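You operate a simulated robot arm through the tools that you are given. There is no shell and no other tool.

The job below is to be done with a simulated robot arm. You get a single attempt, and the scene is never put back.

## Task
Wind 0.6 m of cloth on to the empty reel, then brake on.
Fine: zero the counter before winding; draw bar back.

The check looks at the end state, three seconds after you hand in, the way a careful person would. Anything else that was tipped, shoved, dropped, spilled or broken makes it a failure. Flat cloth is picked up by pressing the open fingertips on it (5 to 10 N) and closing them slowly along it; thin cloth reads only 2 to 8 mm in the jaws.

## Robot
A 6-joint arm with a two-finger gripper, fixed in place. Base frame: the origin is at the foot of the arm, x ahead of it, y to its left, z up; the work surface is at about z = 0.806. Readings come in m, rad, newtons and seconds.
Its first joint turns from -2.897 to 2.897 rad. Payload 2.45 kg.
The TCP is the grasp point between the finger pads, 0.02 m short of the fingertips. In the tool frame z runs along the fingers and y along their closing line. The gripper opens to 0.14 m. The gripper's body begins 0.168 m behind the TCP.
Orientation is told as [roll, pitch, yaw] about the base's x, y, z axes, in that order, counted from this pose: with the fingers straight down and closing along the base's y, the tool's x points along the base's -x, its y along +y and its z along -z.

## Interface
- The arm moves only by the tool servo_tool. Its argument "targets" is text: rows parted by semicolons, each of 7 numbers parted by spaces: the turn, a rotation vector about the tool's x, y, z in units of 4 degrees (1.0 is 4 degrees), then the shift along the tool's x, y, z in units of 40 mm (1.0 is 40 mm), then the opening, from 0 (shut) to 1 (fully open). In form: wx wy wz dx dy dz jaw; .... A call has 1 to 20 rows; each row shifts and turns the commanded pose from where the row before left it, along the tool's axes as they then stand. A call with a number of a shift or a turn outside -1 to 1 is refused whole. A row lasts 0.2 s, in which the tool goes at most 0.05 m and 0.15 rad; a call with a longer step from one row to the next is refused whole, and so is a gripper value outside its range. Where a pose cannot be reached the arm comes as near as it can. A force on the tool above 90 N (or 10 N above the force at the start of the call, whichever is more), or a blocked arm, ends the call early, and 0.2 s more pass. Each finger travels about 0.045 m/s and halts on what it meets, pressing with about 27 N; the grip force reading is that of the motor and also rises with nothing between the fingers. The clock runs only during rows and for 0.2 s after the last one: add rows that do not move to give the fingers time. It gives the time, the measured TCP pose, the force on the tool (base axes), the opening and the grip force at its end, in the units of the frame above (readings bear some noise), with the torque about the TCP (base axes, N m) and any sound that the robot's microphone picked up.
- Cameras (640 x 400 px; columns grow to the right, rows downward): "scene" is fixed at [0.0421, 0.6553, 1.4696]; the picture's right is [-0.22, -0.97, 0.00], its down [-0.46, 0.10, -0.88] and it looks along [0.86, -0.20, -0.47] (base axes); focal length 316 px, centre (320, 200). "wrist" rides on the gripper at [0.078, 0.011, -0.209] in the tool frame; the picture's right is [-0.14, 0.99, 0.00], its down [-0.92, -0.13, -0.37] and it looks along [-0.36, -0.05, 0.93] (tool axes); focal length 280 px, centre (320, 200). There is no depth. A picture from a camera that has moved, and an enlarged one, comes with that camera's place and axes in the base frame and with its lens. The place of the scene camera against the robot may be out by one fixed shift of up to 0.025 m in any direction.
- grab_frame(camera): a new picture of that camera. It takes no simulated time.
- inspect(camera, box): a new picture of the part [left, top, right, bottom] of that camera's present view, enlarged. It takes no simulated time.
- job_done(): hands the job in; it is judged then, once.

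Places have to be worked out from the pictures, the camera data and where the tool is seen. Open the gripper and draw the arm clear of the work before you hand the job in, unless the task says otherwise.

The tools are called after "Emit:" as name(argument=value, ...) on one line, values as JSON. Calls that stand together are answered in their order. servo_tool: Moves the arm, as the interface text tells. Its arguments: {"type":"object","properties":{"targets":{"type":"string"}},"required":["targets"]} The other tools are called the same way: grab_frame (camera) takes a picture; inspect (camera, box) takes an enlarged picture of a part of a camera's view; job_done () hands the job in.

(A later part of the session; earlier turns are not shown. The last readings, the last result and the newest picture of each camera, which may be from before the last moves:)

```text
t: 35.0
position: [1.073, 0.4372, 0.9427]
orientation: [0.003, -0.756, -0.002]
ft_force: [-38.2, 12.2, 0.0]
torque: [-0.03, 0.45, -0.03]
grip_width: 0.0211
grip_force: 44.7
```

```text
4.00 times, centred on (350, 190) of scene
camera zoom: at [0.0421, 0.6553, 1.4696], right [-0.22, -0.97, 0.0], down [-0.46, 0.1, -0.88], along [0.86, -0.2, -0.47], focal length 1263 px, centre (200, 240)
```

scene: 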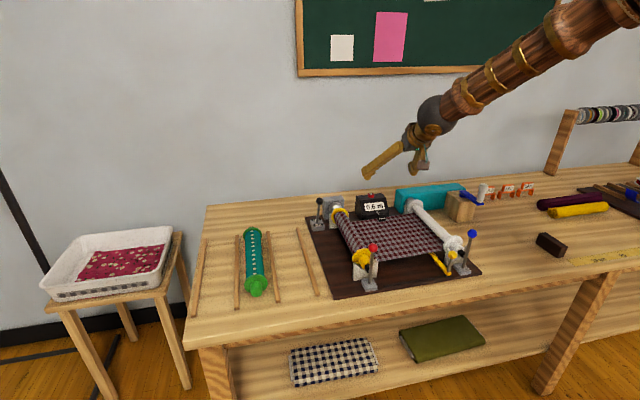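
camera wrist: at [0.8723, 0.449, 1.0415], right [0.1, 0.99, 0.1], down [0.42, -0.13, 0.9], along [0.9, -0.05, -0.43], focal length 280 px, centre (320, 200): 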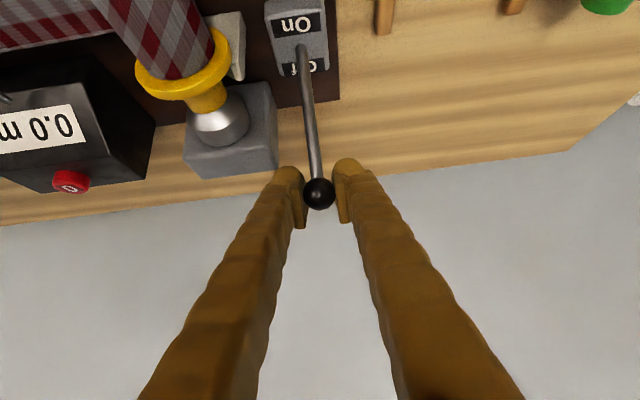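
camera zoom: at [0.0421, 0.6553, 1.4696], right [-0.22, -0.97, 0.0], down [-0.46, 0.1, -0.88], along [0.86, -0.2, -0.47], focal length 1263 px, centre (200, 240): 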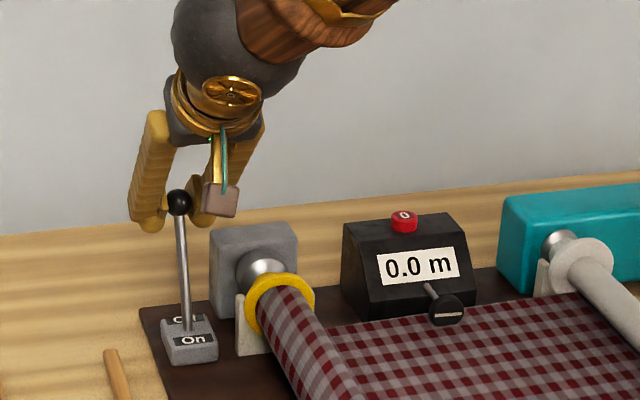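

Resistance jumped to 38 N, so the lever is at its Off stop. I'll open the jaws and back off along the fingers.

Emit:
servo_tool(targets="0 0 0 0.05 0 -0.05 0.14;0 0 0 0 0 0 0.32;0 0 0 0 0 0 0.32;0 0 0 0 0 0 0.32;0 0 0 0 0 -0.5 0.32;0 0 0 0 0 -1 0.32;0 0 0 0 0 -1 0.32;0 0 0 0 0 -1 0.32;0 0 0 0 0 0 0.32")

Emit:
grab_frame(camera="wrist")

Emit:
inspect(camera="scene", box=[300, 170, 500, 300])

```text
t: 37.0
position: [0.9753, 0.4366, 1.043]
orientation: [0.0, -0.755, -0.002]
ft_force: [0.6, -0.2, -0.4]
torque: [0.0, -0.02, 0.01]
grip_width: 0.0447
grip_force: 0.1
```

```text
taken
camera wrist: at [0.7752, 0.4485, 1.1418], right [0.1, 0.99, 0.09], down [0.42, -0.13, 0.9], along [0.9, -0.05, -0.43], focal length 280 px, centre (320, 200)
```

wrist: 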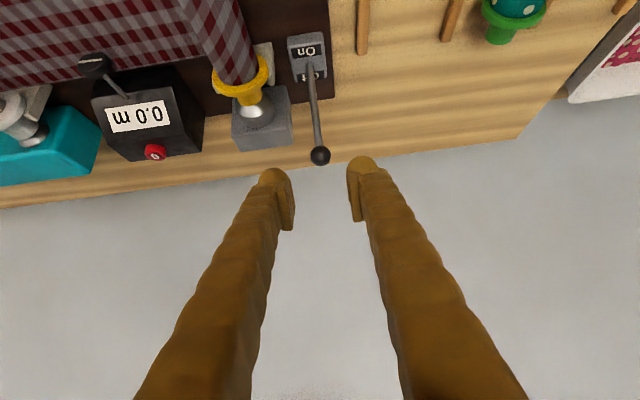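

```text
3.08 times, centred on (400, 235) of scene
camera zoom: at [0.0421, 0.6553, 1.4696], right [-0.22, -0.97, 0.0], down [-0.46, 0.1, -0.88], along [0.86, -0.2, -0.47], focal length 972 px, centre (74, 92)
```

zoom: 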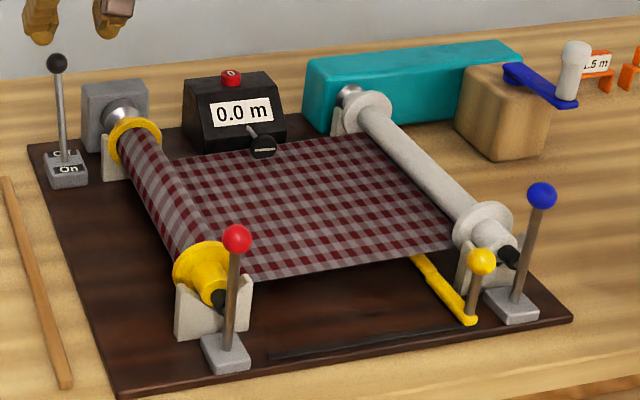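

The brake is off and the counter holds 0.0 m. I'll move up and right to a stand-off in front of the crank knob to locate it precisely.

Emit:
servo_tool(targets="0 0 0 0.132 -0.995 -0.264 0.5;0 0 0 0.132 -0.995 -0.264 0.5;0 0 0 0.132 -0.995 -0.264 0.5;0 0 0 0.132 -0.995 -0.264 0.5;0 0 0 0.132 -0.995 -0.264 0.5;0 0 0 0.132 -0.995 -0.264 0.5;0 0 0 0.132 -0.995 -0.264 0.5;0 0 0 0.132 -0.995 -0.264 0.5;0 0 0 0.132 -0.995 -0.264 0.5;0 0 0 0.132 -0.995 -0.264 0.5;0 0 0 0.132 -0.995 -0.264 0.5;0 0 0 0.132 -0.995 -0.264 0.5;0 0 0 0.132 -0.995 -0.264 0.5;0 0 0 0.132 -0.995 -0.264 0.5;0 0 0 0 0 0 0.5")

Emit:
grab_frame(camera="wrist")

Emit:
inspect(camera="wrist", box=[220, 40, 460, 190])

Emit:
inspect(camera="scene", box=[420, 150, 540, 240])

```text
t: 40.2
position: [0.8168, -0.1209, 1.0995]
orientation: [0.001, -0.756, -0.003]
ft_force: [0.0, -0.8, 0.3]
torque: [-0.01, -0.02, 0.0]
grip_width: 0.0699
grip_force: 0.1
```

```text
taken
camera wrist: at [0.6166, -0.1092, 1.1985], right [0.1, 0.99, 0.1], down [0.42, -0.13, 0.9], along [0.9, -0.05, -0.43], focal length 280 px, centre (320, 200)
```

wrist: 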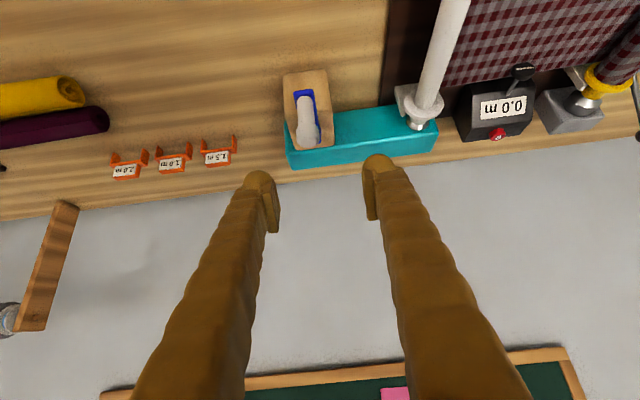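

```text
2.67 times, centred on (340, 115) of wrist
camera zoom: at [0.6166, -0.1092, 1.1985], right [0.1, 0.99, 0.1], down [0.42, -0.13, 0.9], along [0.9, -0.05, -0.43], focal length 748 px, centre (267, 427)
```

zoom: 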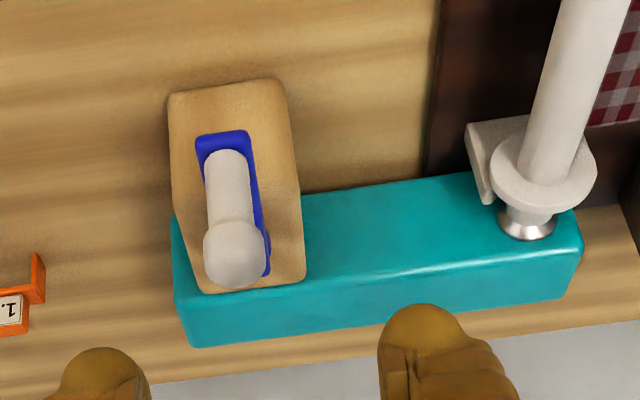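

```text
4.44 times, centred on (480, 195) of scene
camera zoom: at [0.0421, 0.6553, 1.4696], right [-0.22, -0.97, 0.0], down [-0.46, 0.1, -0.88], along [0.86, -0.2, -0.47], focal length 1403 px, centre (-391, 222)
```

zoom: 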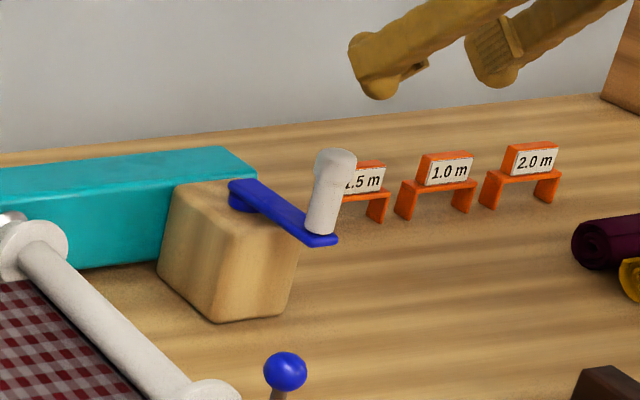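

The knob triangulates to an axis at (0.884, -0.130) spanning z 0.926 to 0.985, with the hub near (0.967, -0.12). I'll line up and approach along the fingers, stopping about 40 mm short to check.

Emit:
servo_tool(targets="0 0 0 0.56 -0.11 0 0.4;0 0 0 0.56 -0.11 0 0.4;0 0 0 0 0 0.9 0.4;0 0 0 0 0 0.9 0.4;0 0 0 0 0 0.8 0.4;0 0 0 0 0 0 0.4")

Emit:
grab_frame(camera="wrist")

Emit:
inspect(camera="scene", box=[420, 150, 540, 240])

```text
t: 41.6
position: [0.8566, -0.1272, 0.9935]
orientation: [0.0, -0.755, 0.0]
ft_force: [0.3, 0.5, 0.7]
torque: [-0.02, 0.01, 0.04]
grip_width: 0.0561
grip_force: 0.2
```

```text
taken
camera wrist: at [0.6564, -0.1163, 1.0935], right [0.1, 0.99, 0.09], down [0.42, -0.13, 0.9], along [0.9, -0.05, -0.43], focal length 280 px, centre (320, 200)
```

wrist: 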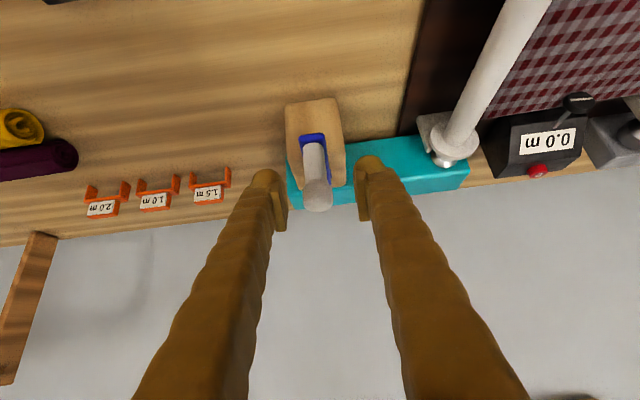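

```text
4.44 times, centred on (480, 195) of scene
camera zoom: at [0.0421, 0.6553, 1.4696], right [-0.22, -0.97, 0.0], down [-0.46, 0.1, -0.88], along [0.86, -0.2, -0.47], focal length 1403 px, centre (-391, 222)
```

zoom: 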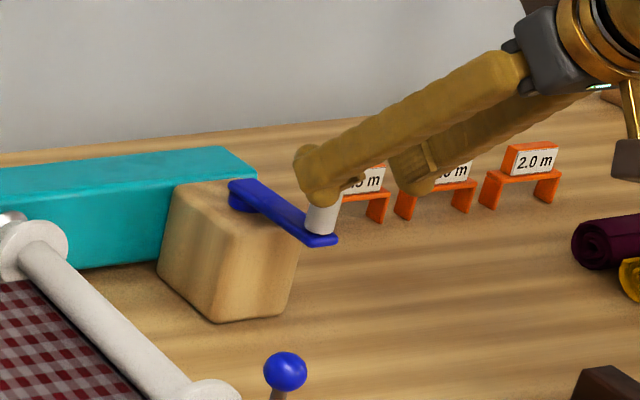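

The knob is centred between the fingers. I'll advance the last 40 mm and close on its shaft.

Emit:
servo_tool(targets="0 0 0 0 -0.03 0.5 0.4;0 0 0 0 -0.03 0.52 0.4;0 0 0 0 0 0 0.3;0 0 0 0 0 0 0.25;0 0 0 0 0 0 0.2;0 0 0 0 0 0 0.15;0 0 0 0 0 0 0.12;0 0 0 0 0 0 0.12")

Emit:
grab_frame(camera="wrist")

Emit:
inspect(camera="scene", box=[420, 150, 540, 240])

```text
t: 43.4
position: [0.8856, -0.1309, 0.9638]
orientation: [-0.002, -0.754, -0.002]
ft_force: [0.9, 1.0, -2.1]
torque: [-0.03, -0.02, 0.0]
grip_width: 0.0246
grip_force: 45.1
```

```text
taken
camera wrist: at [0.6852, -0.1193, 1.0619], right [0.1, 0.99, 0.09], down [0.42, -0.13, 0.9], along [0.9, -0.05, -0.43], focal length 280 px, centre (320, 200)
```

wrist: 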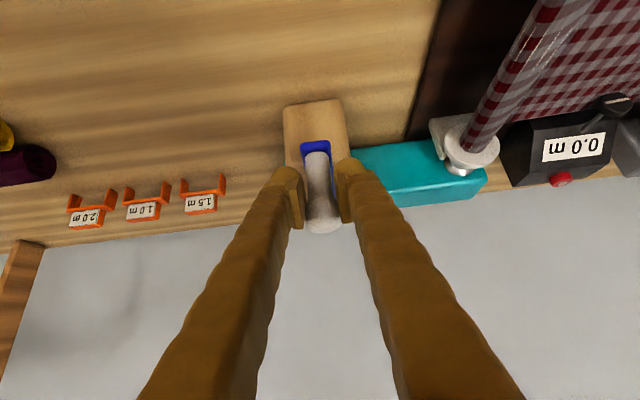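

```text
4.44 times, centred on (480, 195) of scene
camera zoom: at [0.0421, 0.6553, 1.4696], right [-0.22, -0.97, 0.0], down [-0.46, 0.1, -0.88], along [0.86, -0.2, -0.47], focal length 1403 px, centre (-391, 222)
```

zoom: 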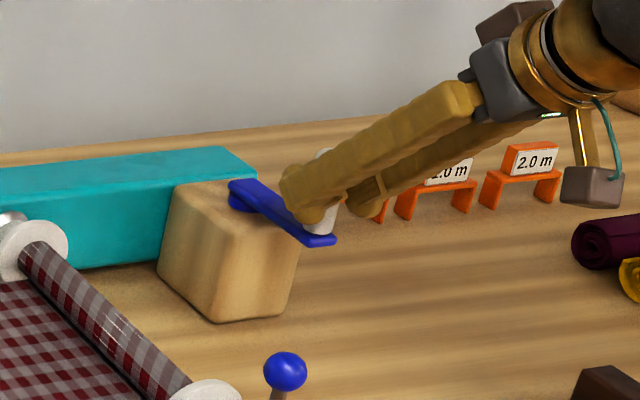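

The white reel suddenly shows cloth on it, from just the small nudge of gripping. I'll check the whole board.

Emit:
inspect(camera="scene", box=[300, 170, 500, 300])

Emit:
inspect(camera="wrist", box=[400, 0, 640, 200])

```text
3.08 times, centred on (400, 235) of scene
camera zoom: at [0.0421, 0.6553, 1.4696], right [-0.22, -0.97, 0.0], down [-0.46, 0.1, -0.88], along [0.86, -0.2, -0.47], focal length 972 px, centre (74, 92)
```

zoom: 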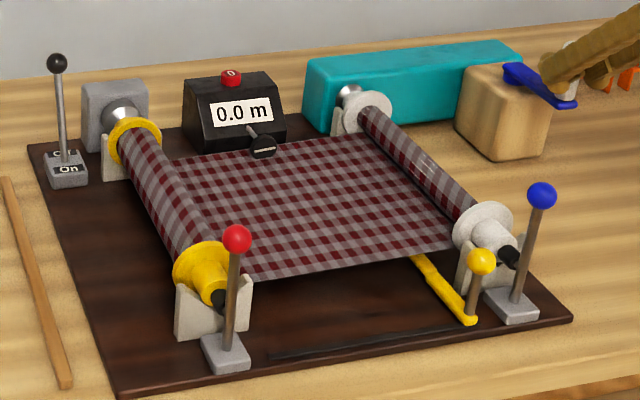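

```text
2.00 times, centred on (520, 100) of wrist
camera zoom: at [0.6852, -0.1193, 1.0619], right [0.1, 0.99, 0.09], down [0.42, -0.13, 0.9], along [0.9, -0.05, -0.43], focal length 561 px, centre (-80, 400)
```

zoom: 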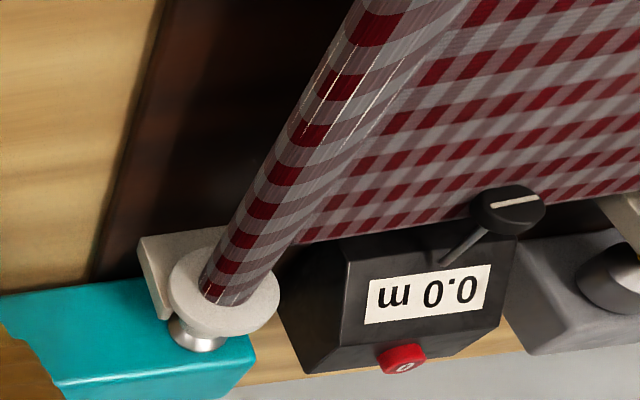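

The brake is truly off and the reel has begun to take cloth. I'll turn the crank about 15° with the knob going to −y, and check the direction against the counter wheel and the forces.

Emit:
servo_tool(targets="0 0 0 -0.02 -0.175 0.02 0.12;0 0 0 -0.035 -0.175 0.034 0.12;0 0 0 -0.05 -0.17 0.046 0.12;0 0 0 0 0 0 0.12")

Emit:
inspect(camera="wrist", box=[400, 0, 640, 200])

Emit:
inspect(camera="scene", box=[300, 170, 500, 300])

```text
t: 44.4
position: [0.8909, -0.1531, 0.9625]
orientation: [0.001, -0.755, -0.003]
ft_force: [-40.5, -10.3, 5.5]
torque: [0.07, -0.48, -0.1]
grip_width: 0.0247
grip_force: 44.8
```

```text
2.00 times, centred on (520, 100) of wrist
camera zoom: at [0.69, -0.1409, 1.0619], right [0.1, 0.99, 0.09], down [0.42, -0.13, 0.9], along [0.9, -0.05, -0.43], focal length 561 px, centre (-80, 400)
```

zoom: 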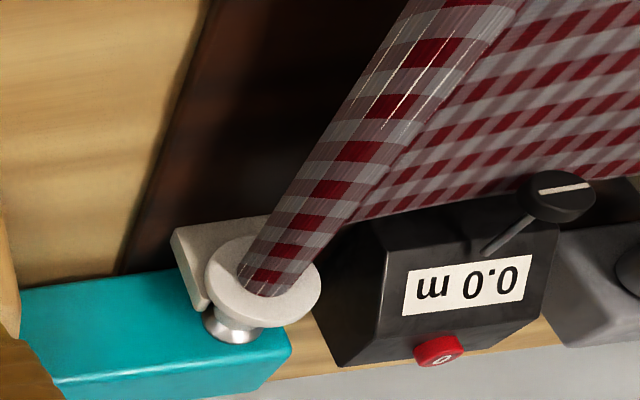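

```text
3.08 times, centred on (400, 235) of scene
camera zoom: at [0.0421, 0.6553, 1.4696], right [-0.22, -0.97, 0.0], down [-0.46, 0.1, -0.88], along [0.86, -0.2, -0.47], focal length 972 px, centre (74, 92)
```

zoom: 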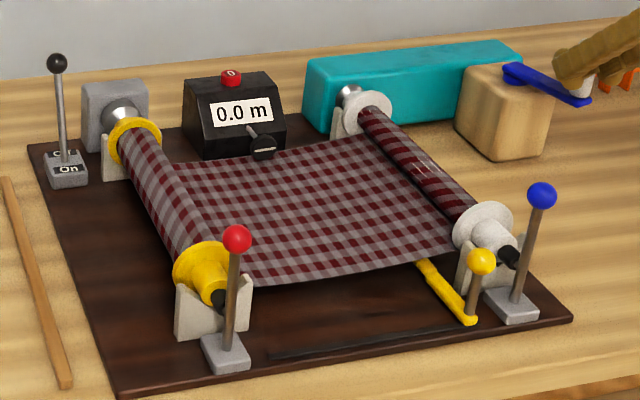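

The cloth sagged, so that direction pays out slack. The −40 N side load fits a hub nearer (0.972, -0.130) and a radius of 0.0865. I'll turn the crank back the other way, to about 15° past the start.

Emit:
servo_tool(targets="0 0 0 0.084 0.277 -0.079 0.12;0 0 0 0.015 0.3 -0.014 0.12;0 0 0 -0.015 0.3 0.014 0.12;0 0 0 -0.04 0.26 0.038 0.12;0 0 0 0 0 0 0.12")

Emit:
inspect(camera="wrist", box=[400, 0, 640, 200])

Emit:
inspect(camera="scene", box=[300, 170, 500, 300])

```text
t: 45.6
position: [0.889, -0.1065, 0.9648]
orientation: [0.0, -0.756, -0.005]
ft_force: [40.0, -13.4, -7.8]
torque: [0.18, 0.43, -0.17]
grip_width: 0.0246
grip_force: 45.1
```

```text
2.00 times, centred on (520, 100) of wrist
camera zoom: at [0.6877, -0.095, 1.0631], right [0.1, 0.99, 0.09], down [0.42, -0.13, 0.9], along [0.9, -0.05, -0.43], focal length 561 px, centre (-80, 400)
```

zoom: 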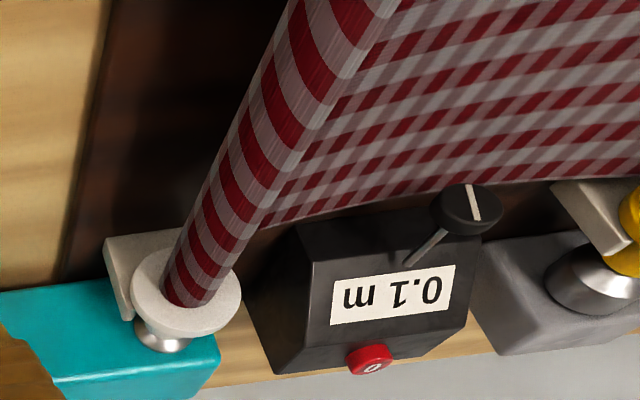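

```text
3.08 times, centred on (400, 235) of scene
camera zoom: at [0.0421, 0.6553, 1.4696], right [-0.22, -0.97, 0.0], down [-0.46, 0.1, -0.88], along [0.86, -0.2, -0.47], focal length 972 px, centre (74, 92)
```

zoom: 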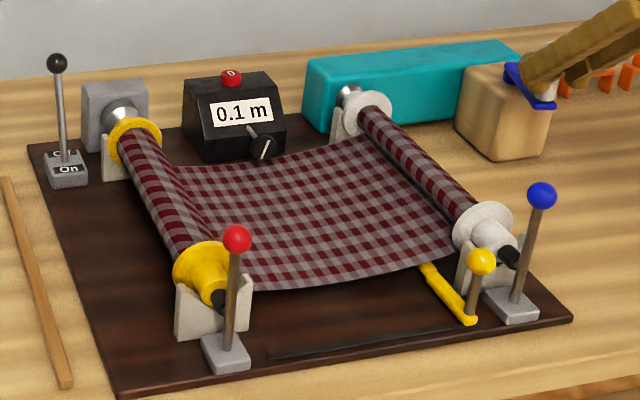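

The counter moved to 0.1 m turning this way, so this direction (knob going to +y, clockwise from above) winds on. Forces suggest the hub lies further to −y than I assumed, so I'll look at the crank to re-measure it.

Emit:
inspect(camera="wrist", box=[230, 60, 410, 240])

Emit:
inspect(camera="scene", box=[420, 150, 540, 240])

```text
2.22 times, centred on (320, 150) of wrist
camera zoom: at [0.6877, -0.095, 1.0631], right [0.1, 0.99, 0.09], down [0.42, -0.13, 0.9], along [0.9, -0.05, -0.43], focal length 623 px, centre (320, 311)
```

zoom: 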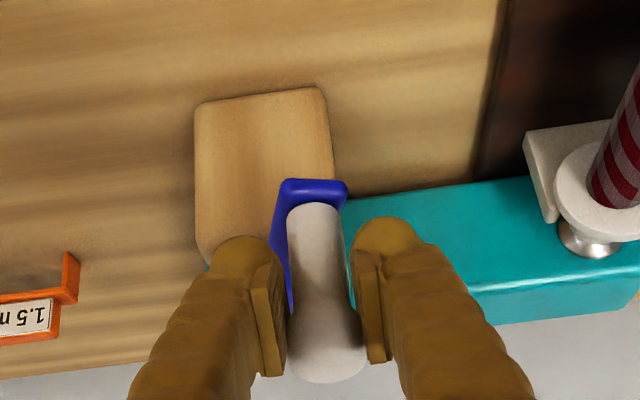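

```text
4.44 times, centred on (480, 195) of scene
camera zoom: at [0.0421, 0.6553, 1.4696], right [-0.22, -0.97, 0.0], down [-0.46, 0.1, -0.88], along [0.86, -0.2, -0.47], focal length 1403 px, centre (-391, 222)
```

zoom: 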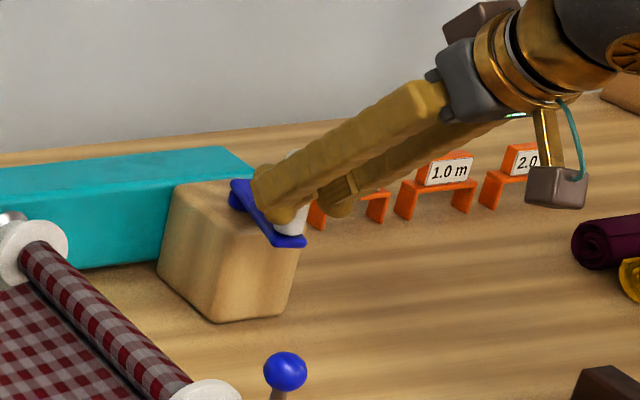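

Vision puts the hub near (0.975, -0.12 to -0.13), so I'll probe the compliance: a 1.5 mm move in +x with the grip held, to see how the force responds.

Emit:
servo_tool(targets="0 0 0 -0.027 0 0.026 0.12;0 0 0 0 0 0 0.12")

Emit:
servo_tool(targets="0 0 0 -0.027 0 0.026 0.12;0 0 0 0 0 0 0.12")

Emit:
inspect(camera="scene", box=[300, 170, 500, 300])

```text
t: 46.2
position: [0.8888, -0.1057, 0.9647]
orientation: [0.0, -0.756, -0.003]
ft_force: [5.7, -2.4, 7.0]
torque: [0.02, -0.03, 0.0]
grip_width: 0.0243
grip_force: 44.1
```

```text
t: 46.8
position: [0.8898, -0.1049, 0.9629]
orientation: [0.0, -0.757, -0.001]
ft_force: [-38.6, 13.0, 19.5]
torque: [0.06, -0.57, 0.18]
grip_width: 0.0245
grip_force: 44.7
```

```text
3.08 times, centred on (400, 235) of scene
camera zoom: at [0.0421, 0.6553, 1.4696], right [-0.22, -0.97, 0.0], down [-0.46, 0.1, -0.88], along [0.86, -0.2, -0.47], focal length 972 px, centre (74, 92)
```

zoom: 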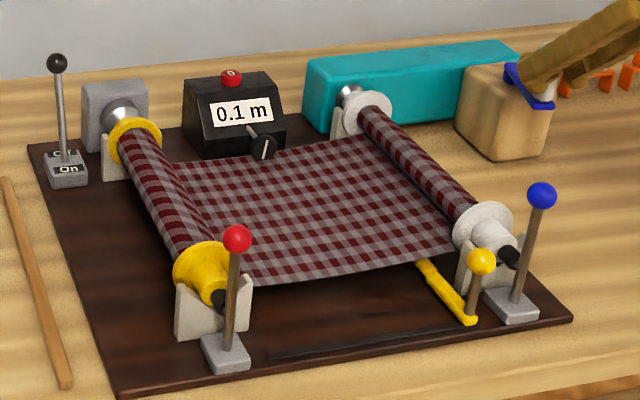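

The force flips within about 1.3 mm, so my path is already close and the loads come from stiffness alone. I'll go another 20° in the winding direction, following the arc.

Emit:
servo_tool(targets="0 0 0 -0.023 0.172 0.021 0.12;0 0 0 -0.023 0.172 0.021 0.12;0 0 0 -0.064 0.165 0.06 0.12;0 0 0 -0.064 0.165 0.06 0.12;0 0 0 0 0 0 0.12")

Emit:
inspect(camera="scene", box=[300, 170, 500, 300])

Emit:
grab_frame(camera="wrist")

```text
t: 48.0
position: [0.9003, -0.0804, 0.9642]
orientation: [-0.001, -0.753, -0.002]
ft_force: [32.4, -24.9, -24.7]
torque: [0.49, 0.61, -0.29]
grip_width: 0.0244
grip_force: 44.8
```

```text
3.08 times, centred on (400, 235) of scene
camera zoom: at [0.0421, 0.6553, 1.4696], right [-0.22, -0.97, 0.0], down [-0.46, 0.1, -0.88], along [0.86, -0.2, -0.47], focal length 972 px, centre (74, 92)
```

zoom: 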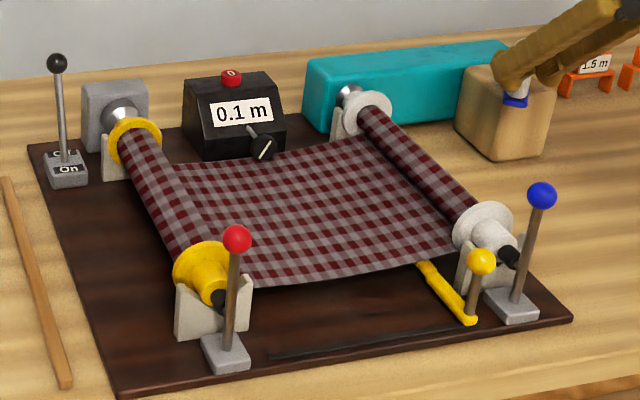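

```text
taken
camera wrist: at [0.7011, -0.0683, 1.0633], right [0.1, 0.99, 0.09], down [0.42, -0.13, 0.9], along [0.9, -0.05, -0.43], focal length 280 px, centre (320, 200)
```

wrist: 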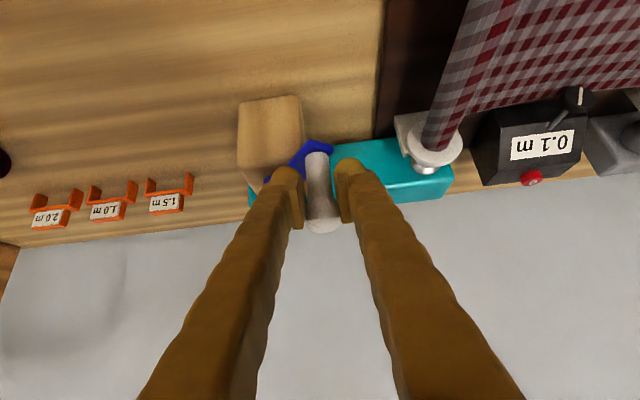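

Radial force points inward again, so the real arc is tighter than my model. I'll zoom on the crank arm to get its actual angle.

Emit:
inspect(camera="wrist", box=[230, 80, 390, 200])

Emit:
inspect(camera="scene", box=[430, 165, 510, 225])

```text
3.33 times, centred on (310, 140) of wrist
camera zoom: at [0.7011, -0.0683, 1.0633], right [0.1, 0.99, 0.09], down [0.42, -0.13, 0.9], along [0.9, -0.05, -0.43], focal length 935 px, centre (353, 400)
```

zoom: 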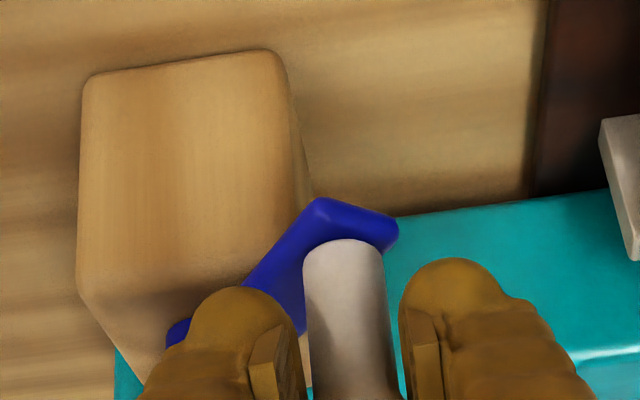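

```text
6.67 times, centred on (470, 195) of scene
camera zoom: at [0.0421, 0.6553, 1.4696], right [-0.22, -0.97, 0.0], down [-0.46, 0.1, -0.88], along [0.86, -0.2, -0.47], focal length 2105 px, centre (-680, 233)
```

zoom: 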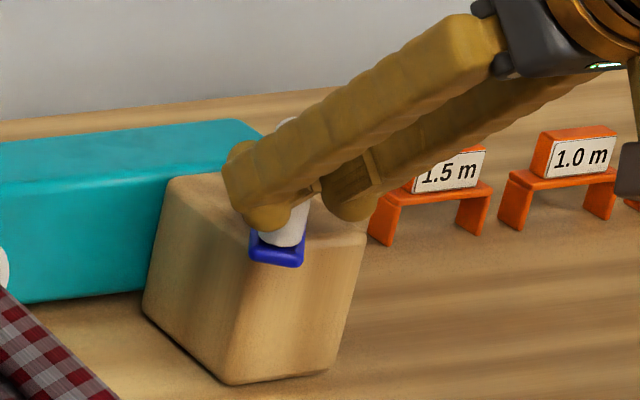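

Combining all points, the crank fits a hub at (0.966, -0.130) with a radius of about 0.080, and I've turned about 38° for 0.1 m. I'll continue round in 18° steps on the refined circle.

Emit:
servo_tool(targets="0 0 0 -0.09 0.09 0.085 0.12;0 0 0 -0.087 0.095 0.082 0.12;0 0 0 -0.087 0.097 0.082 0.12;0 0 0 -0.087 0.097 0.082 0.12;0 0 0 0 0 0 0.12")

Emit:
inspect(camera="scene", box=[300, 170, 500, 300])

```text
t: 49.2
position: [0.9198, -0.0627, 0.9635]
orientation: [0.002, -0.754, -0.001]
ft_force: [-16.1, 22.7, -18.7]
torque: [-0.18, 0.02, 0.29]
grip_width: 0.0246
grip_force: 44.9
```

```text
3.08 times, centred on (400, 235) of scene
camera zoom: at [0.0421, 0.6553, 1.4696], right [-0.22, -0.97, 0.0], down [-0.46, 0.1, -0.88], along [0.86, -0.2, -0.47], focal length 972 px, centre (74, 92)
```

zoom: 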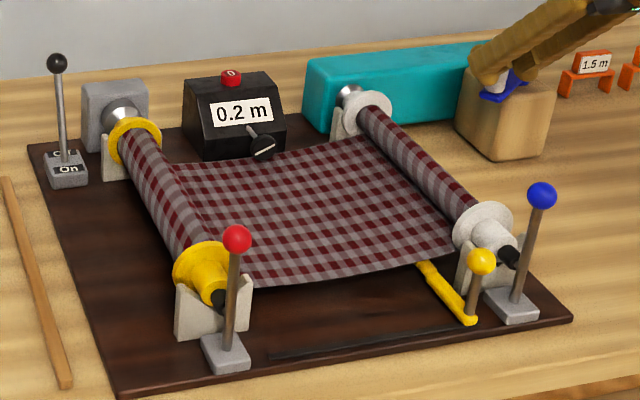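

Counter shows 0.2 m after about 57°, with moderate forces. Continuing round the arc another 18°.

Emit:
servo_tool(targets="0 0 0 -0.1 0.09 0.094 0.12;0 0 0 -0.1 0.083 0.094 0.12;0 0 0 -0.109 0.06 0.103 0.12;0 0 0 -0.109 0.054 0.103 0.12;0 0 0 0 0 0 0.12")

Emit:
inspect(camera="scene", box=[300, 170, 500, 300])

```text
t: 50.4
position: [0.9432, -0.0516, 0.9643]
orientation: [0.001, -0.753, -0.001]
ft_force: [-17.6, 53.6, -24.6]
torque: [-0.69, 0.12, 0.69]
grip_width: 0.0244
grip_force: 44.9
```

```text
3.08 times, centred on (400, 235) of scene
camera zoom: at [0.0421, 0.6553, 1.4696], right [-0.22, -0.97, 0.0], down [-0.46, 0.1, -0.88], along [0.86, -0.2, -0.47], focal length 972 px, centre (74, 92)
```

zoom: 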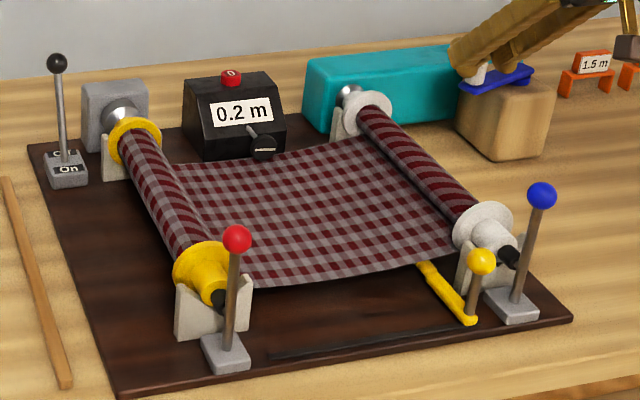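

The +54 N outward force shows the radius is a little larger: the refit gives a hub at (0.970, -0.1295) and R = 0.0845. Continuing with that.

Emit:
servo_tool(targets="0 0 0 -0.116 0.088 0.11 0.12;0 0 0 -0.116 0.048 0.11 0.12;0 0 0 -0.127 0.022 0.12 0.12;0 0 0 -0.127 0.008 0.12 0.12;0 0 0 0 0 0 0.12")

Emit:
inspect(camera="scene", box=[300, 170, 500, 300])

```text
t: 51.6
position: [0.9709, -0.0464, 0.9649]
orientation: [0.001, -0.755, -0.002]
ft_force: [0.3, 9.5, -12.5]
torque: [-0.15, 0.14, 0.14]
grip_width: 0.0243
grip_force: 45.0
```

```text
3.08 times, centred on (400, 235) of scene
camera zoom: at [0.0421, 0.6553, 1.4696], right [-0.22, -0.97, 0.0], down [-0.46, 0.1, -0.88], along [0.86, -0.2, -0.47], focal length 972 px, centre (74, 92)
```

zoom: 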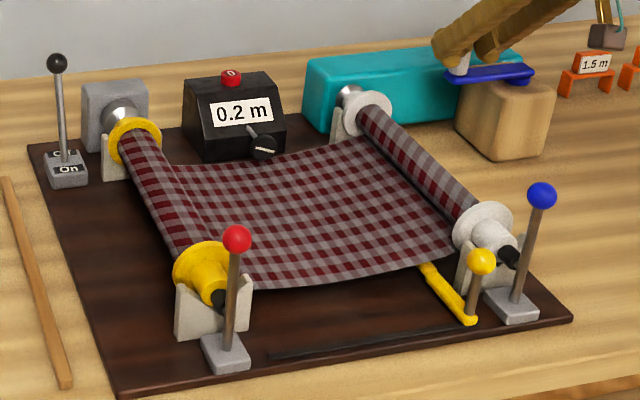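

Forces are low now at φ ≈ 90° with the counter still at 0.2 m. Continuing two arcs' worth with the same circle.

Emit:
servo_tool(targets="0 0 0 -0.111 0.01 0.105 0.12;0 0 0 -0.113 0 0.106 0.12;0 0 0 -0.117 -0.03 0.11 0.12;0 0 0 -0.118 -0.05 0.111 0.12;0 0 0 0 0 0 0.12")

Emit:
inspect(camera="scene", box=[300, 170, 500, 300])

```text
t: 52.8
position: [0.9938, -0.0498, 0.9645]
orientation: [0.0, -0.756, -0.002]
ft_force: [-4.3, -15.3, -2.2]
torque: [0.12, -0.1, -0.17]
grip_width: 0.0248
grip_force: 44.0
```

```text
3.08 times, centred on (400, 235) of scene
camera zoom: at [0.0421, 0.6553, 1.4696], right [-0.22, -0.97, 0.0], down [-0.46, 0.1, -0.88], along [0.86, -0.2, -0.47], focal length 972 px, centre (74, 92)
```

zoom: 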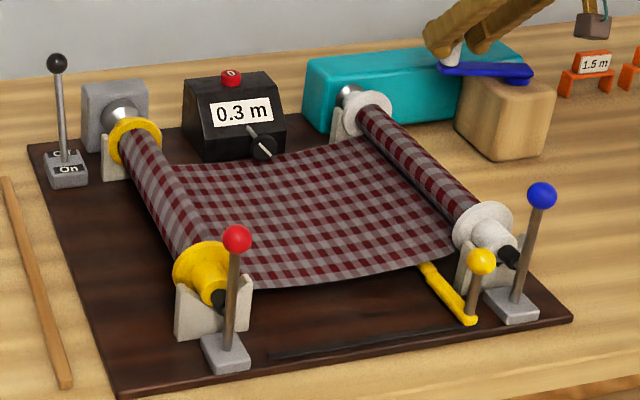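

Now 0.3 m at φ ≈ 73°, roughly 0.1 m per 38° of crank. Continuing to φ ≈ 55°.

Emit:
servo_tool(targets="0 0 0 -0.12 -0.04 0.113 0.12;0 0 0 -0.12 -0.055 0.113 0.12;0 0 0 -0.105 -0.078 0.099 0.12;0 0 0 -0.104 -0.09 0.098 0.12;0 0 0 0 0 0 0.12")

Emit:
inspect(camera="scene", box=[300, 170, 500, 300])

```text
t: 54.0
position: [1.0189, -0.0601, 0.9647]
orientation: [0.002, -0.756, -0.004]
ft_force: [-26.9, -41.4, -2.3]
torque: [0.36, -0.08, -0.42]
grip_width: 0.0248
grip_force: 44.7
```

```text
3.08 times, centred on (400, 235) of scene
camera zoom: at [0.0421, 0.6553, 1.4696], right [-0.22, -0.97, 0.0], down [-0.46, 0.1, -0.88], along [0.86, -0.2, -0.47], focal length 972 px, centre (74, 92)
```

zoom: 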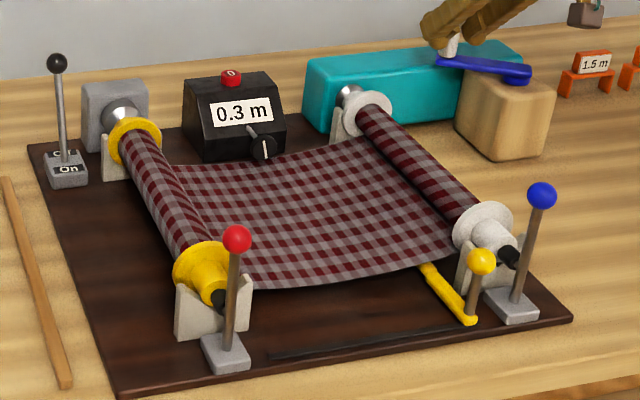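

Inward load means I'm about 1.5 mm wide of the arc; small correction to R = 0.084. Continuing to φ ≈ 37°.

Emit:
servo_tool(targets="0 0 0 -0.076 -0.135 0.072 0.12;0 0 0 -0.084 -0.117 0.079 0.12;0 0 0 -0.082 -0.12 0.077 0.12;0 0 0 -0.076 -0.125 0.072 0.12;0 0 0 0 0 0 0.12")

Emit:
inspect(camera="scene", box=[300, 170, 500, 300])

```text
t: 55.2
position: [1.0385, -0.0789, 0.9651]
orientation: [0.0, -0.756, 0.002]
ft_force: [34.8, 29.1, -10.1]
torque: [-0.36, 0.38, 0.32]
grip_width: 0.0247
grip_force: 44.7
```

```text
3.08 times, centred on (400, 235) of scene
camera zoom: at [0.0421, 0.6553, 1.4696], right [-0.22, -0.97, 0.0], down [-0.46, 0.1, -0.88], along [0.86, -0.2, -0.47], focal length 972 px, centre (74, 92)
```

zoom: 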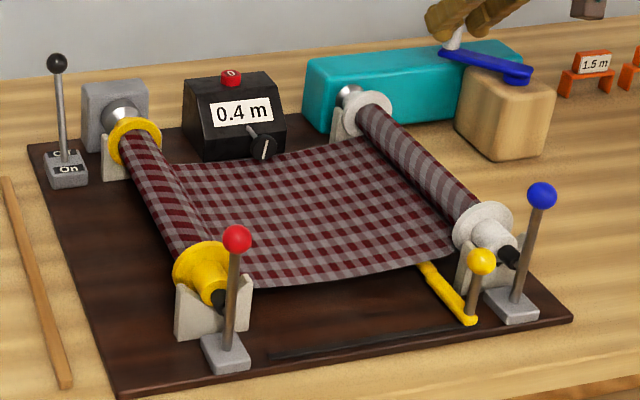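

0.4 m at about 144° turned. Forces now say slightly further out; continuing to φ ≈ 19°.

Emit:
servo_tool(targets="0 0 0 -0.085 -0.115 0.08 0.12;0 0 0 -0.073 -0.13 0.069 0.12;0 0 0 -0.055 -0.15 0.051 0.12;0 0 0 -0.044 -0.16 0.041 0.12;0 0 0 0 0 0 0.12")

Emit:
inspect(camera="scene", box=[300, 170, 500, 300])

```text
t: 56.4
position: [1.0519, -0.1022, 0.9648]
orientation: [0.0, -0.754, -0.002]
ft_force: [21.1, 7.1, -0.2]
torque: [-0.1, 0.0, 0.1]
grip_width: 0.0244
grip_force: 44.6
```

```text
3.08 times, centred on (400, 235) of scene
camera zoom: at [0.0421, 0.6553, 1.4696], right [-0.22, -0.97, 0.0], down [-0.46, 0.1, -0.88], along [0.86, -0.2, -0.47], focal length 972 px, centre (74, 92)
```

zoom: 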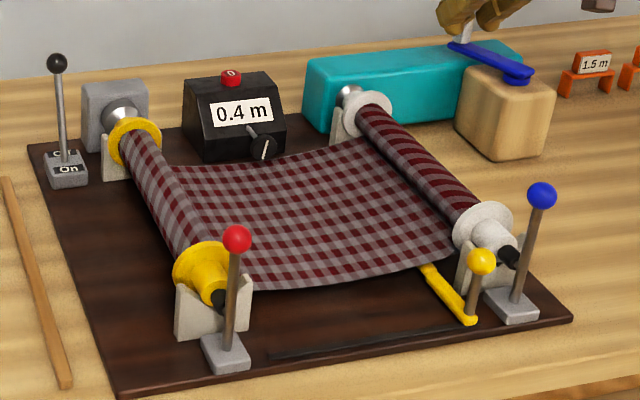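

Still 0.4 m at about 162°. Continuing to φ ≈ 0°.

Emit:
servo_tool(targets="0 0 0 -0.044 -0.155 0.041 0.12;0 0 0 -0.031 -0.162 0.029 0.12;0 0 0 -0.016 -0.188 0.015 0.12;0 0 0 -0.007 -0.19 0.007 0.12;0 0 0 0 0 0 0.12")

Emit:
inspect(camera="scene", box=[300, 170, 500, 300])

```text
t: 57.6
position: [1.0566, -0.1301, 0.9649]
orientation: [-0.001, -0.756, -0.002]
ft_force: [45.1, 0.0, -3.7]
torque: [-0.02, 0.41, 0.0]
grip_width: 0.0247
grip_force: 44.4
```

```text
3.08 times, centred on (400, 235) of scene
camera zoom: at [0.0421, 0.6553, 1.4696], right [-0.22, -0.97, 0.0], down [-0.46, 0.1, -0.88], along [0.86, -0.2, -0.47], focal length 972 px, centre (74, 92)
```

zoom: 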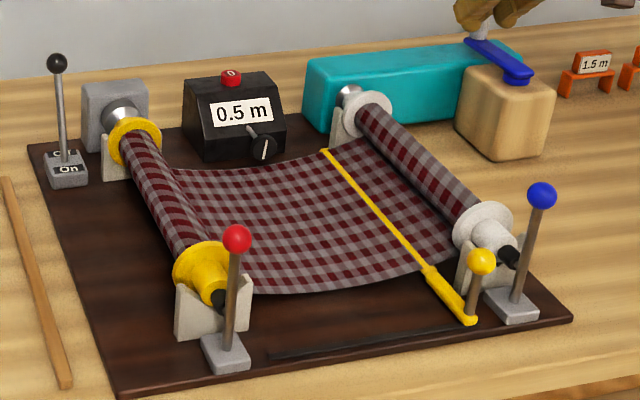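

0.5 m at about 181°. The cloth has sagged enough that the bar's rod now shows above it, so I'll go on gently and watch that. Next 18°.

Emit:
servo_tool(targets="0 0 0 -0.027 -0.17 0.026 0.12;0 0 0 -0.005 -0.17 0.005 0.12;0 0 0 0.022 -0.167 -0.021 0.12;0 0 0 0.036 -0.165 -0.034 0.12;0 0 0 0 0 0 0.12")

Emit:
inspect(camera="scene", box=[300, 170, 500, 300])

```text
t: 58.8
position: [1.0541, -0.1564, 0.9643]
orientation: [0.002, -0.755, -0.001]
ft_force: [-37.9, 10.4, 18.5]
torque: [0.02, -0.53, 0.16]
grip_width: 0.0244
grip_force: 45.0
```

```text
3.08 times, centred on (400, 235) of scene
camera zoom: at [0.0421, 0.6553, 1.4696], right [-0.22, -0.97, 0.0], down [-0.46, 0.1, -0.88], along [0.86, -0.2, -0.47], focal length 972 px, centre (74, 92)
```

zoom: 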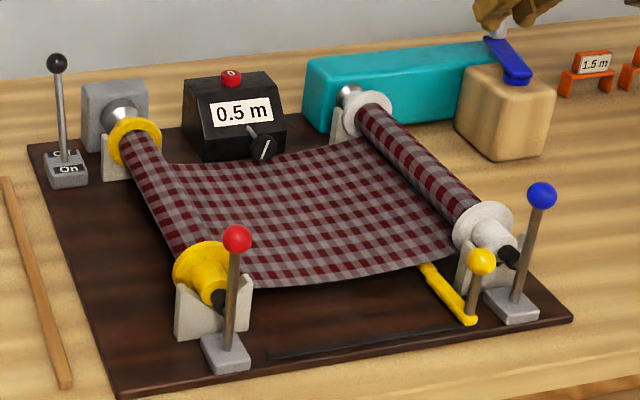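

0.5 m still, at about 198°, and the sag has eased. Next 9° only, looking for the 0.5 → 0.6 change.

Emit:
servo_tool(targets="0 0 0 0.076 -0.155 -0.072 0.12;0 0 0 0.064 -0.16 -0.06 0.12;0 0 0 0 0 0 0.12")

Emit:
inspect(camera="scene", box=[300, 170, 500, 300])

```text
t: 59.6
position: [1.0486, -0.1712, 0.9633]
orientation: [-0.001, -0.755, -0.002]
ft_force: [24.1, -13.1, -2.7]
torque: [0.13, 0.2, -0.13]
grip_width: 0.0246
grip_force: 44.8
```

```text
3.08 times, centred on (400, 235) of scene
camera zoom: at [0.0421, 0.6553, 1.4696], right [-0.22, -0.97, 0.0], down [-0.46, 0.1, -0.88], along [0.86, -0.2, -0.47], focal length 972 px, centre (74, 92)
```

zoom: 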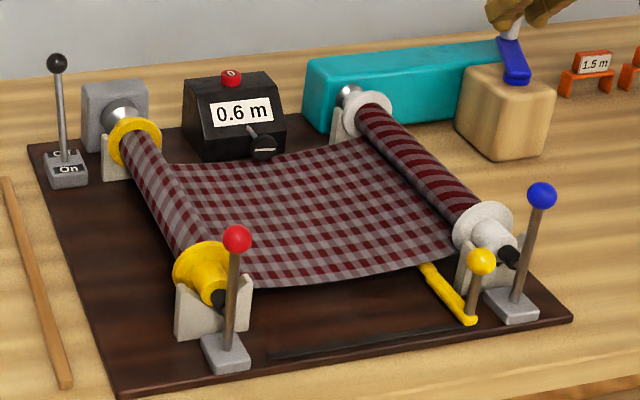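

The counter has just gone to 0.6 m at about 208°; the display rounds, so I'll creep a few degrees more to sit nearer the middle of 0.6.

Emit:
servo_tool(targets="0 0 0 0.02 -0.07 -0.02 0.12;0 0 0 0.025 -0.07 -0.024 0.12;0 0 0 0 0 0 0.12")

Emit:
inspect(camera="scene", box=[300, 170, 500, 300])

Emit:
grab_frame(camera="wrist")

```text
t: 60.4
position: [1.0456, -0.177, 0.9651]
orientation: [-0.001, -0.756, -0.003]
ft_force: [14.7, -9.4, 2.1]
torque: [0.12, 0.12, -0.11]
grip_width: 0.0244
grip_force: 45.0
```

```text
3.08 times, centred on (400, 235) of scene
camera zoom: at [0.0421, 0.6553, 1.4696], right [-0.22, -0.97, 0.0], down [-0.46, 0.1, -0.88], along [0.86, -0.2, -0.47], focal length 972 px, centre (74, 92)
```

zoom: 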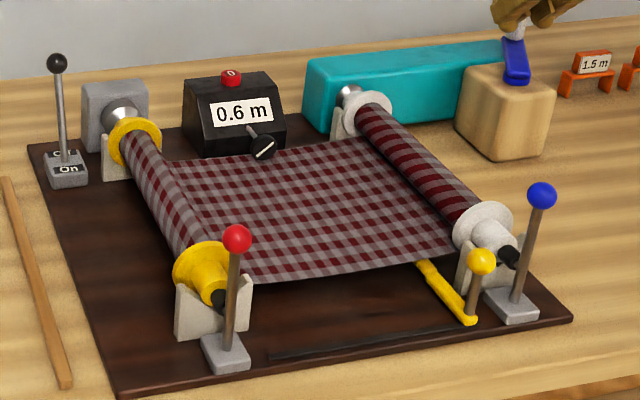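

```text
taken
camera wrist: at [0.8446, -0.1641, 1.0632], right [0.1, 0.99, 0.09], down [0.42, -0.13, 0.9], along [0.9, -0.05, -0.43], focal length 280 px, centre (320, 200)
```

wrist: 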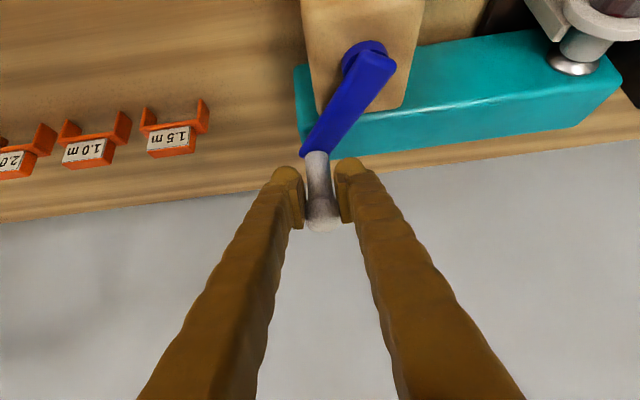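

The cloth is nearly taut again and the counter reads 0.6 m. I'll open the jaws and back away from the knob along the fingers.

Emit:
servo_tool(targets="0 0 0 0 0 0 0.2;0 0 0 0 0 0 0.25;0 0 0 0 0 0 0.35;0 0 0 0 0 0 0.4;0 0 0 0 0 0 0.4;0 0 0 0 0 -0.5 0.4;0 0 0 0 0 -0.8 0.4;0 0 0 0 0 -1 0.4;0 0 0 0 0 -1 0.4;0 0 0 0 0 0 0.4")

Emit:
inspect(camera="scene", box=[300, 170, 500, 300])

Emit:
grab_frame(camera="wrist")

```text
t: 62.6
position: [0.9533, -0.1745, 1.06]
orientation: [-0.001, -0.755, -0.001]
ft_force: [-0.1, -0.2, 0.1]
torque: [-0.01, -0.02, 0.0]
grip_width: 0.056
grip_force: 0.1
```

```text
3.08 times, centred on (400, 235) of scene
camera zoom: at [0.0421, 0.6553, 1.4696], right [-0.22, -0.97, 0.0], down [-0.46, 0.1, -0.88], along [0.86, -0.2, -0.47], focal length 972 px, centre (74, 92)
```

zoom: 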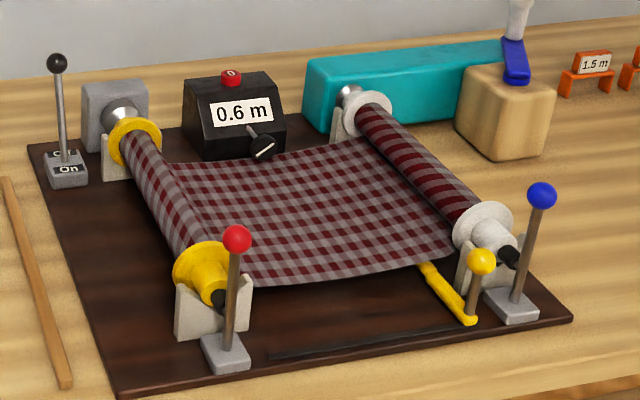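

```text
taken
camera wrist: at [0.7532, -0.1635, 1.159], right [0.1, 0.99, 0.09], down [0.42, -0.13, 0.9], along [0.9, -0.05, -0.43], focal length 280 px, centre (320, 200)
```

wrist: 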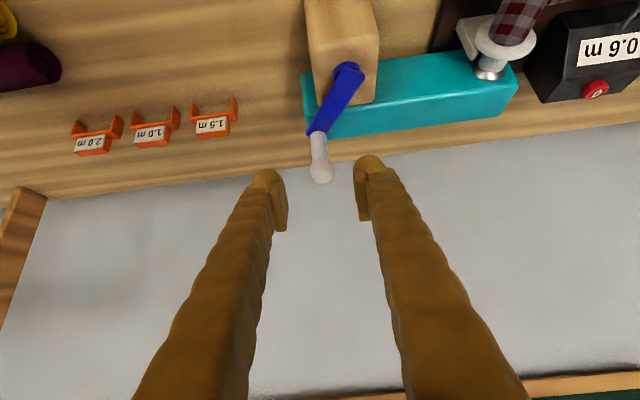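

All holds: counter 0.6 m, crank at rest. Now I'll raise up and travel left to the brake lever, back to the same stand-off pose used before.

Emit:
servo_tool(targets="0 0 0 -0.686 0 -0.728 0.36;0 0 0 0 0.955 0 0.36;0 0 0 0 0.955 0 0.36;0 0 0 0 0.955 0 0.36;0 0 0 0 0.955 0 0.36;0 0 0 0 0.955 0 0.36;0 0 0 0 0.955 0 0.36;0 0 0 0 0.955 0 0.36;0 0 0 0 0.955 0 0.36;0 0 0 0 0.955 0 0.36;0 0 0 0 0.955 0 0.36;0 0 0 0 0.955 0 0.36;0 0 0 0 0.955 0 0.36;0 0 0 0 0.955 0 0.36;0 0 0 0 0.955 0 0.36;0 0 0 0 0.955 0 0.36;0 0 0 0 0.955 0 0.36;0 0 0 0 0 0 0.36")

Emit:
servo_tool(targets="0 0 0 0.29 0 0.705 0.34;0 0 0 0.29 0 0.705 0.34;0 0 0 0 0 0 0.34")

Emit:
grab_frame(camera="wrist")

Emit:
inspect(camera="scene", box=[280, 140, 420, 240])

```text
t: 66.4
position: [0.9534, 0.4352, 1.0991]
orientation: [0.0, -0.756, -0.002]
ft_force: [-0.1, 0.5, 0.5]
torque: [-0.02, -0.03, -0.02]
grip_width: 0.0503
grip_force: 0.0
```

```text
t: 67.2
position: [0.9741, 0.4372, 1.0428]
orientation: [0.0, -0.757, -0.003]
ft_force: [-0.5, -1.0, -0.3]
torque: [-0.01, 0.04, 0.02]
grip_width: 0.0473
grip_force: 0.1
```

```text
taken
camera wrist: at [0.7744, 0.449, 1.1424], right [0.1, 0.99, 0.09], down [0.42, -0.13, 0.9], along [0.9, -0.05, -0.43], focal length 280 px, centre (320, 200)
```

wrist: 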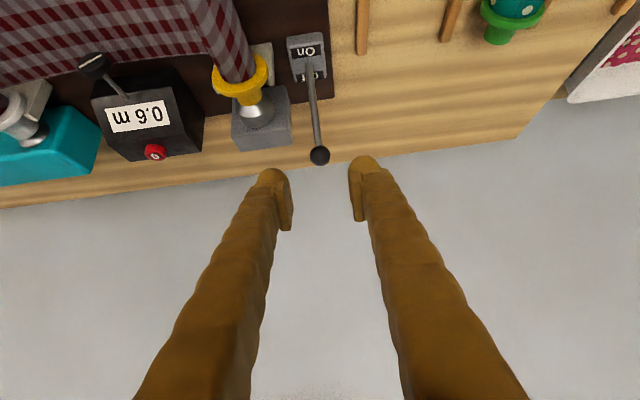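

```text
4.00 times, centred on (350, 190) of scene
camera zoom: at [0.0421, 0.6553, 1.4696], right [-0.22, -0.97, 0.0], down [-0.46, 0.1, -0.88], along [0.86, -0.2, -0.47], focal length 1263 px, centre (200, 240)
```

zoom: 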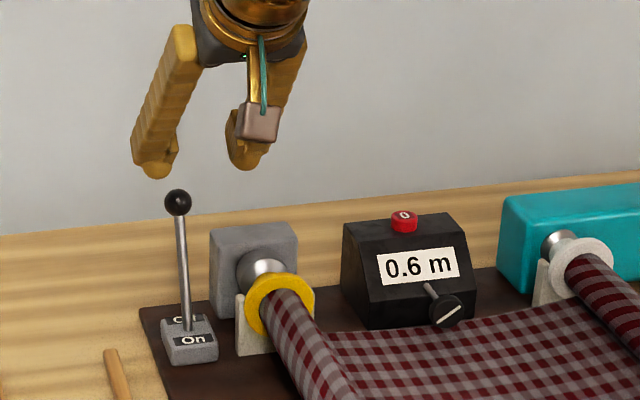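

The alignment matches the earlier release pose. I'll advance onto the ball, grip it, and pull it along its arc toward On, stopping partway to read forces.

Emit:
servo_tool(targets="0 0 0 0 0 0.9 0.34;0 0 0 0 0 0.9 0.34;0 0 0 0 0 0.9 0.34;0 0 0 0 0 0.8 0.34;0 0 0 0 0 0 0.34;0 0 0 0 0 0 0.25;0 0 0 0 0 0 0.2;0 0 0 0 0 0 0.14;0 0 0 0 0 0 0.14")

Emit:
servo_tool(targets="0 0 0 0.147 0 -0.19 0.14;0 0 0 0.147 0 -0.19 0.14;0 0 0 0.147 0 -0.19 0.14;0 0 0 0.147 0 -0.19 0.14;0 0 0 0 0 0 0.14")

Emit:
inspect(camera="scene", box=[280, 140, 420, 240])

```text
t: 69.2
position: [1.0706, 0.4359, 0.9399]
orientation: [0.001, -0.756, -0.001]
ft_force: [-1.4, 8.6, -0.1]
torque: [-0.02, 0.04, -0.04]
grip_width: 0.0246
grip_force: 3.8
```

```text
t: 70.4
position: [1.0355, 0.437, 0.9483]
orientation: [-0.001, -0.756, -0.002]
ft_force: [-0.3, 7.2, -0.1]
torque: [0.0, 0.06, 0.0]
grip_width: 0.0237
grip_force: 3.3
```

```text
4.00 times, centred on (350, 190) of scene
camera zoom: at [0.0421, 0.6553, 1.4696], right [-0.22, -0.97, 0.0], down [-0.46, 0.1, -0.88], along [0.86, -0.2, -0.47], focal length 1263 px, centre (200, 240)
```

zoom: 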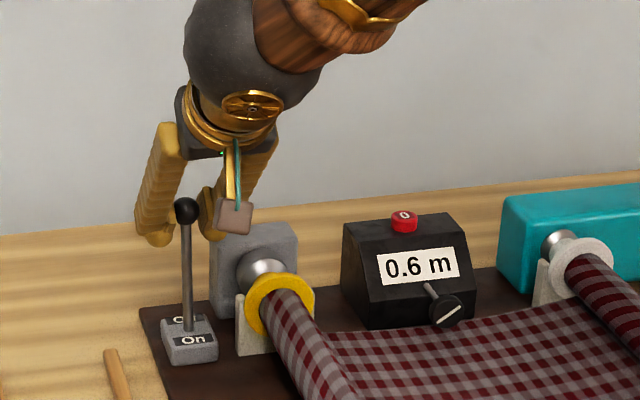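

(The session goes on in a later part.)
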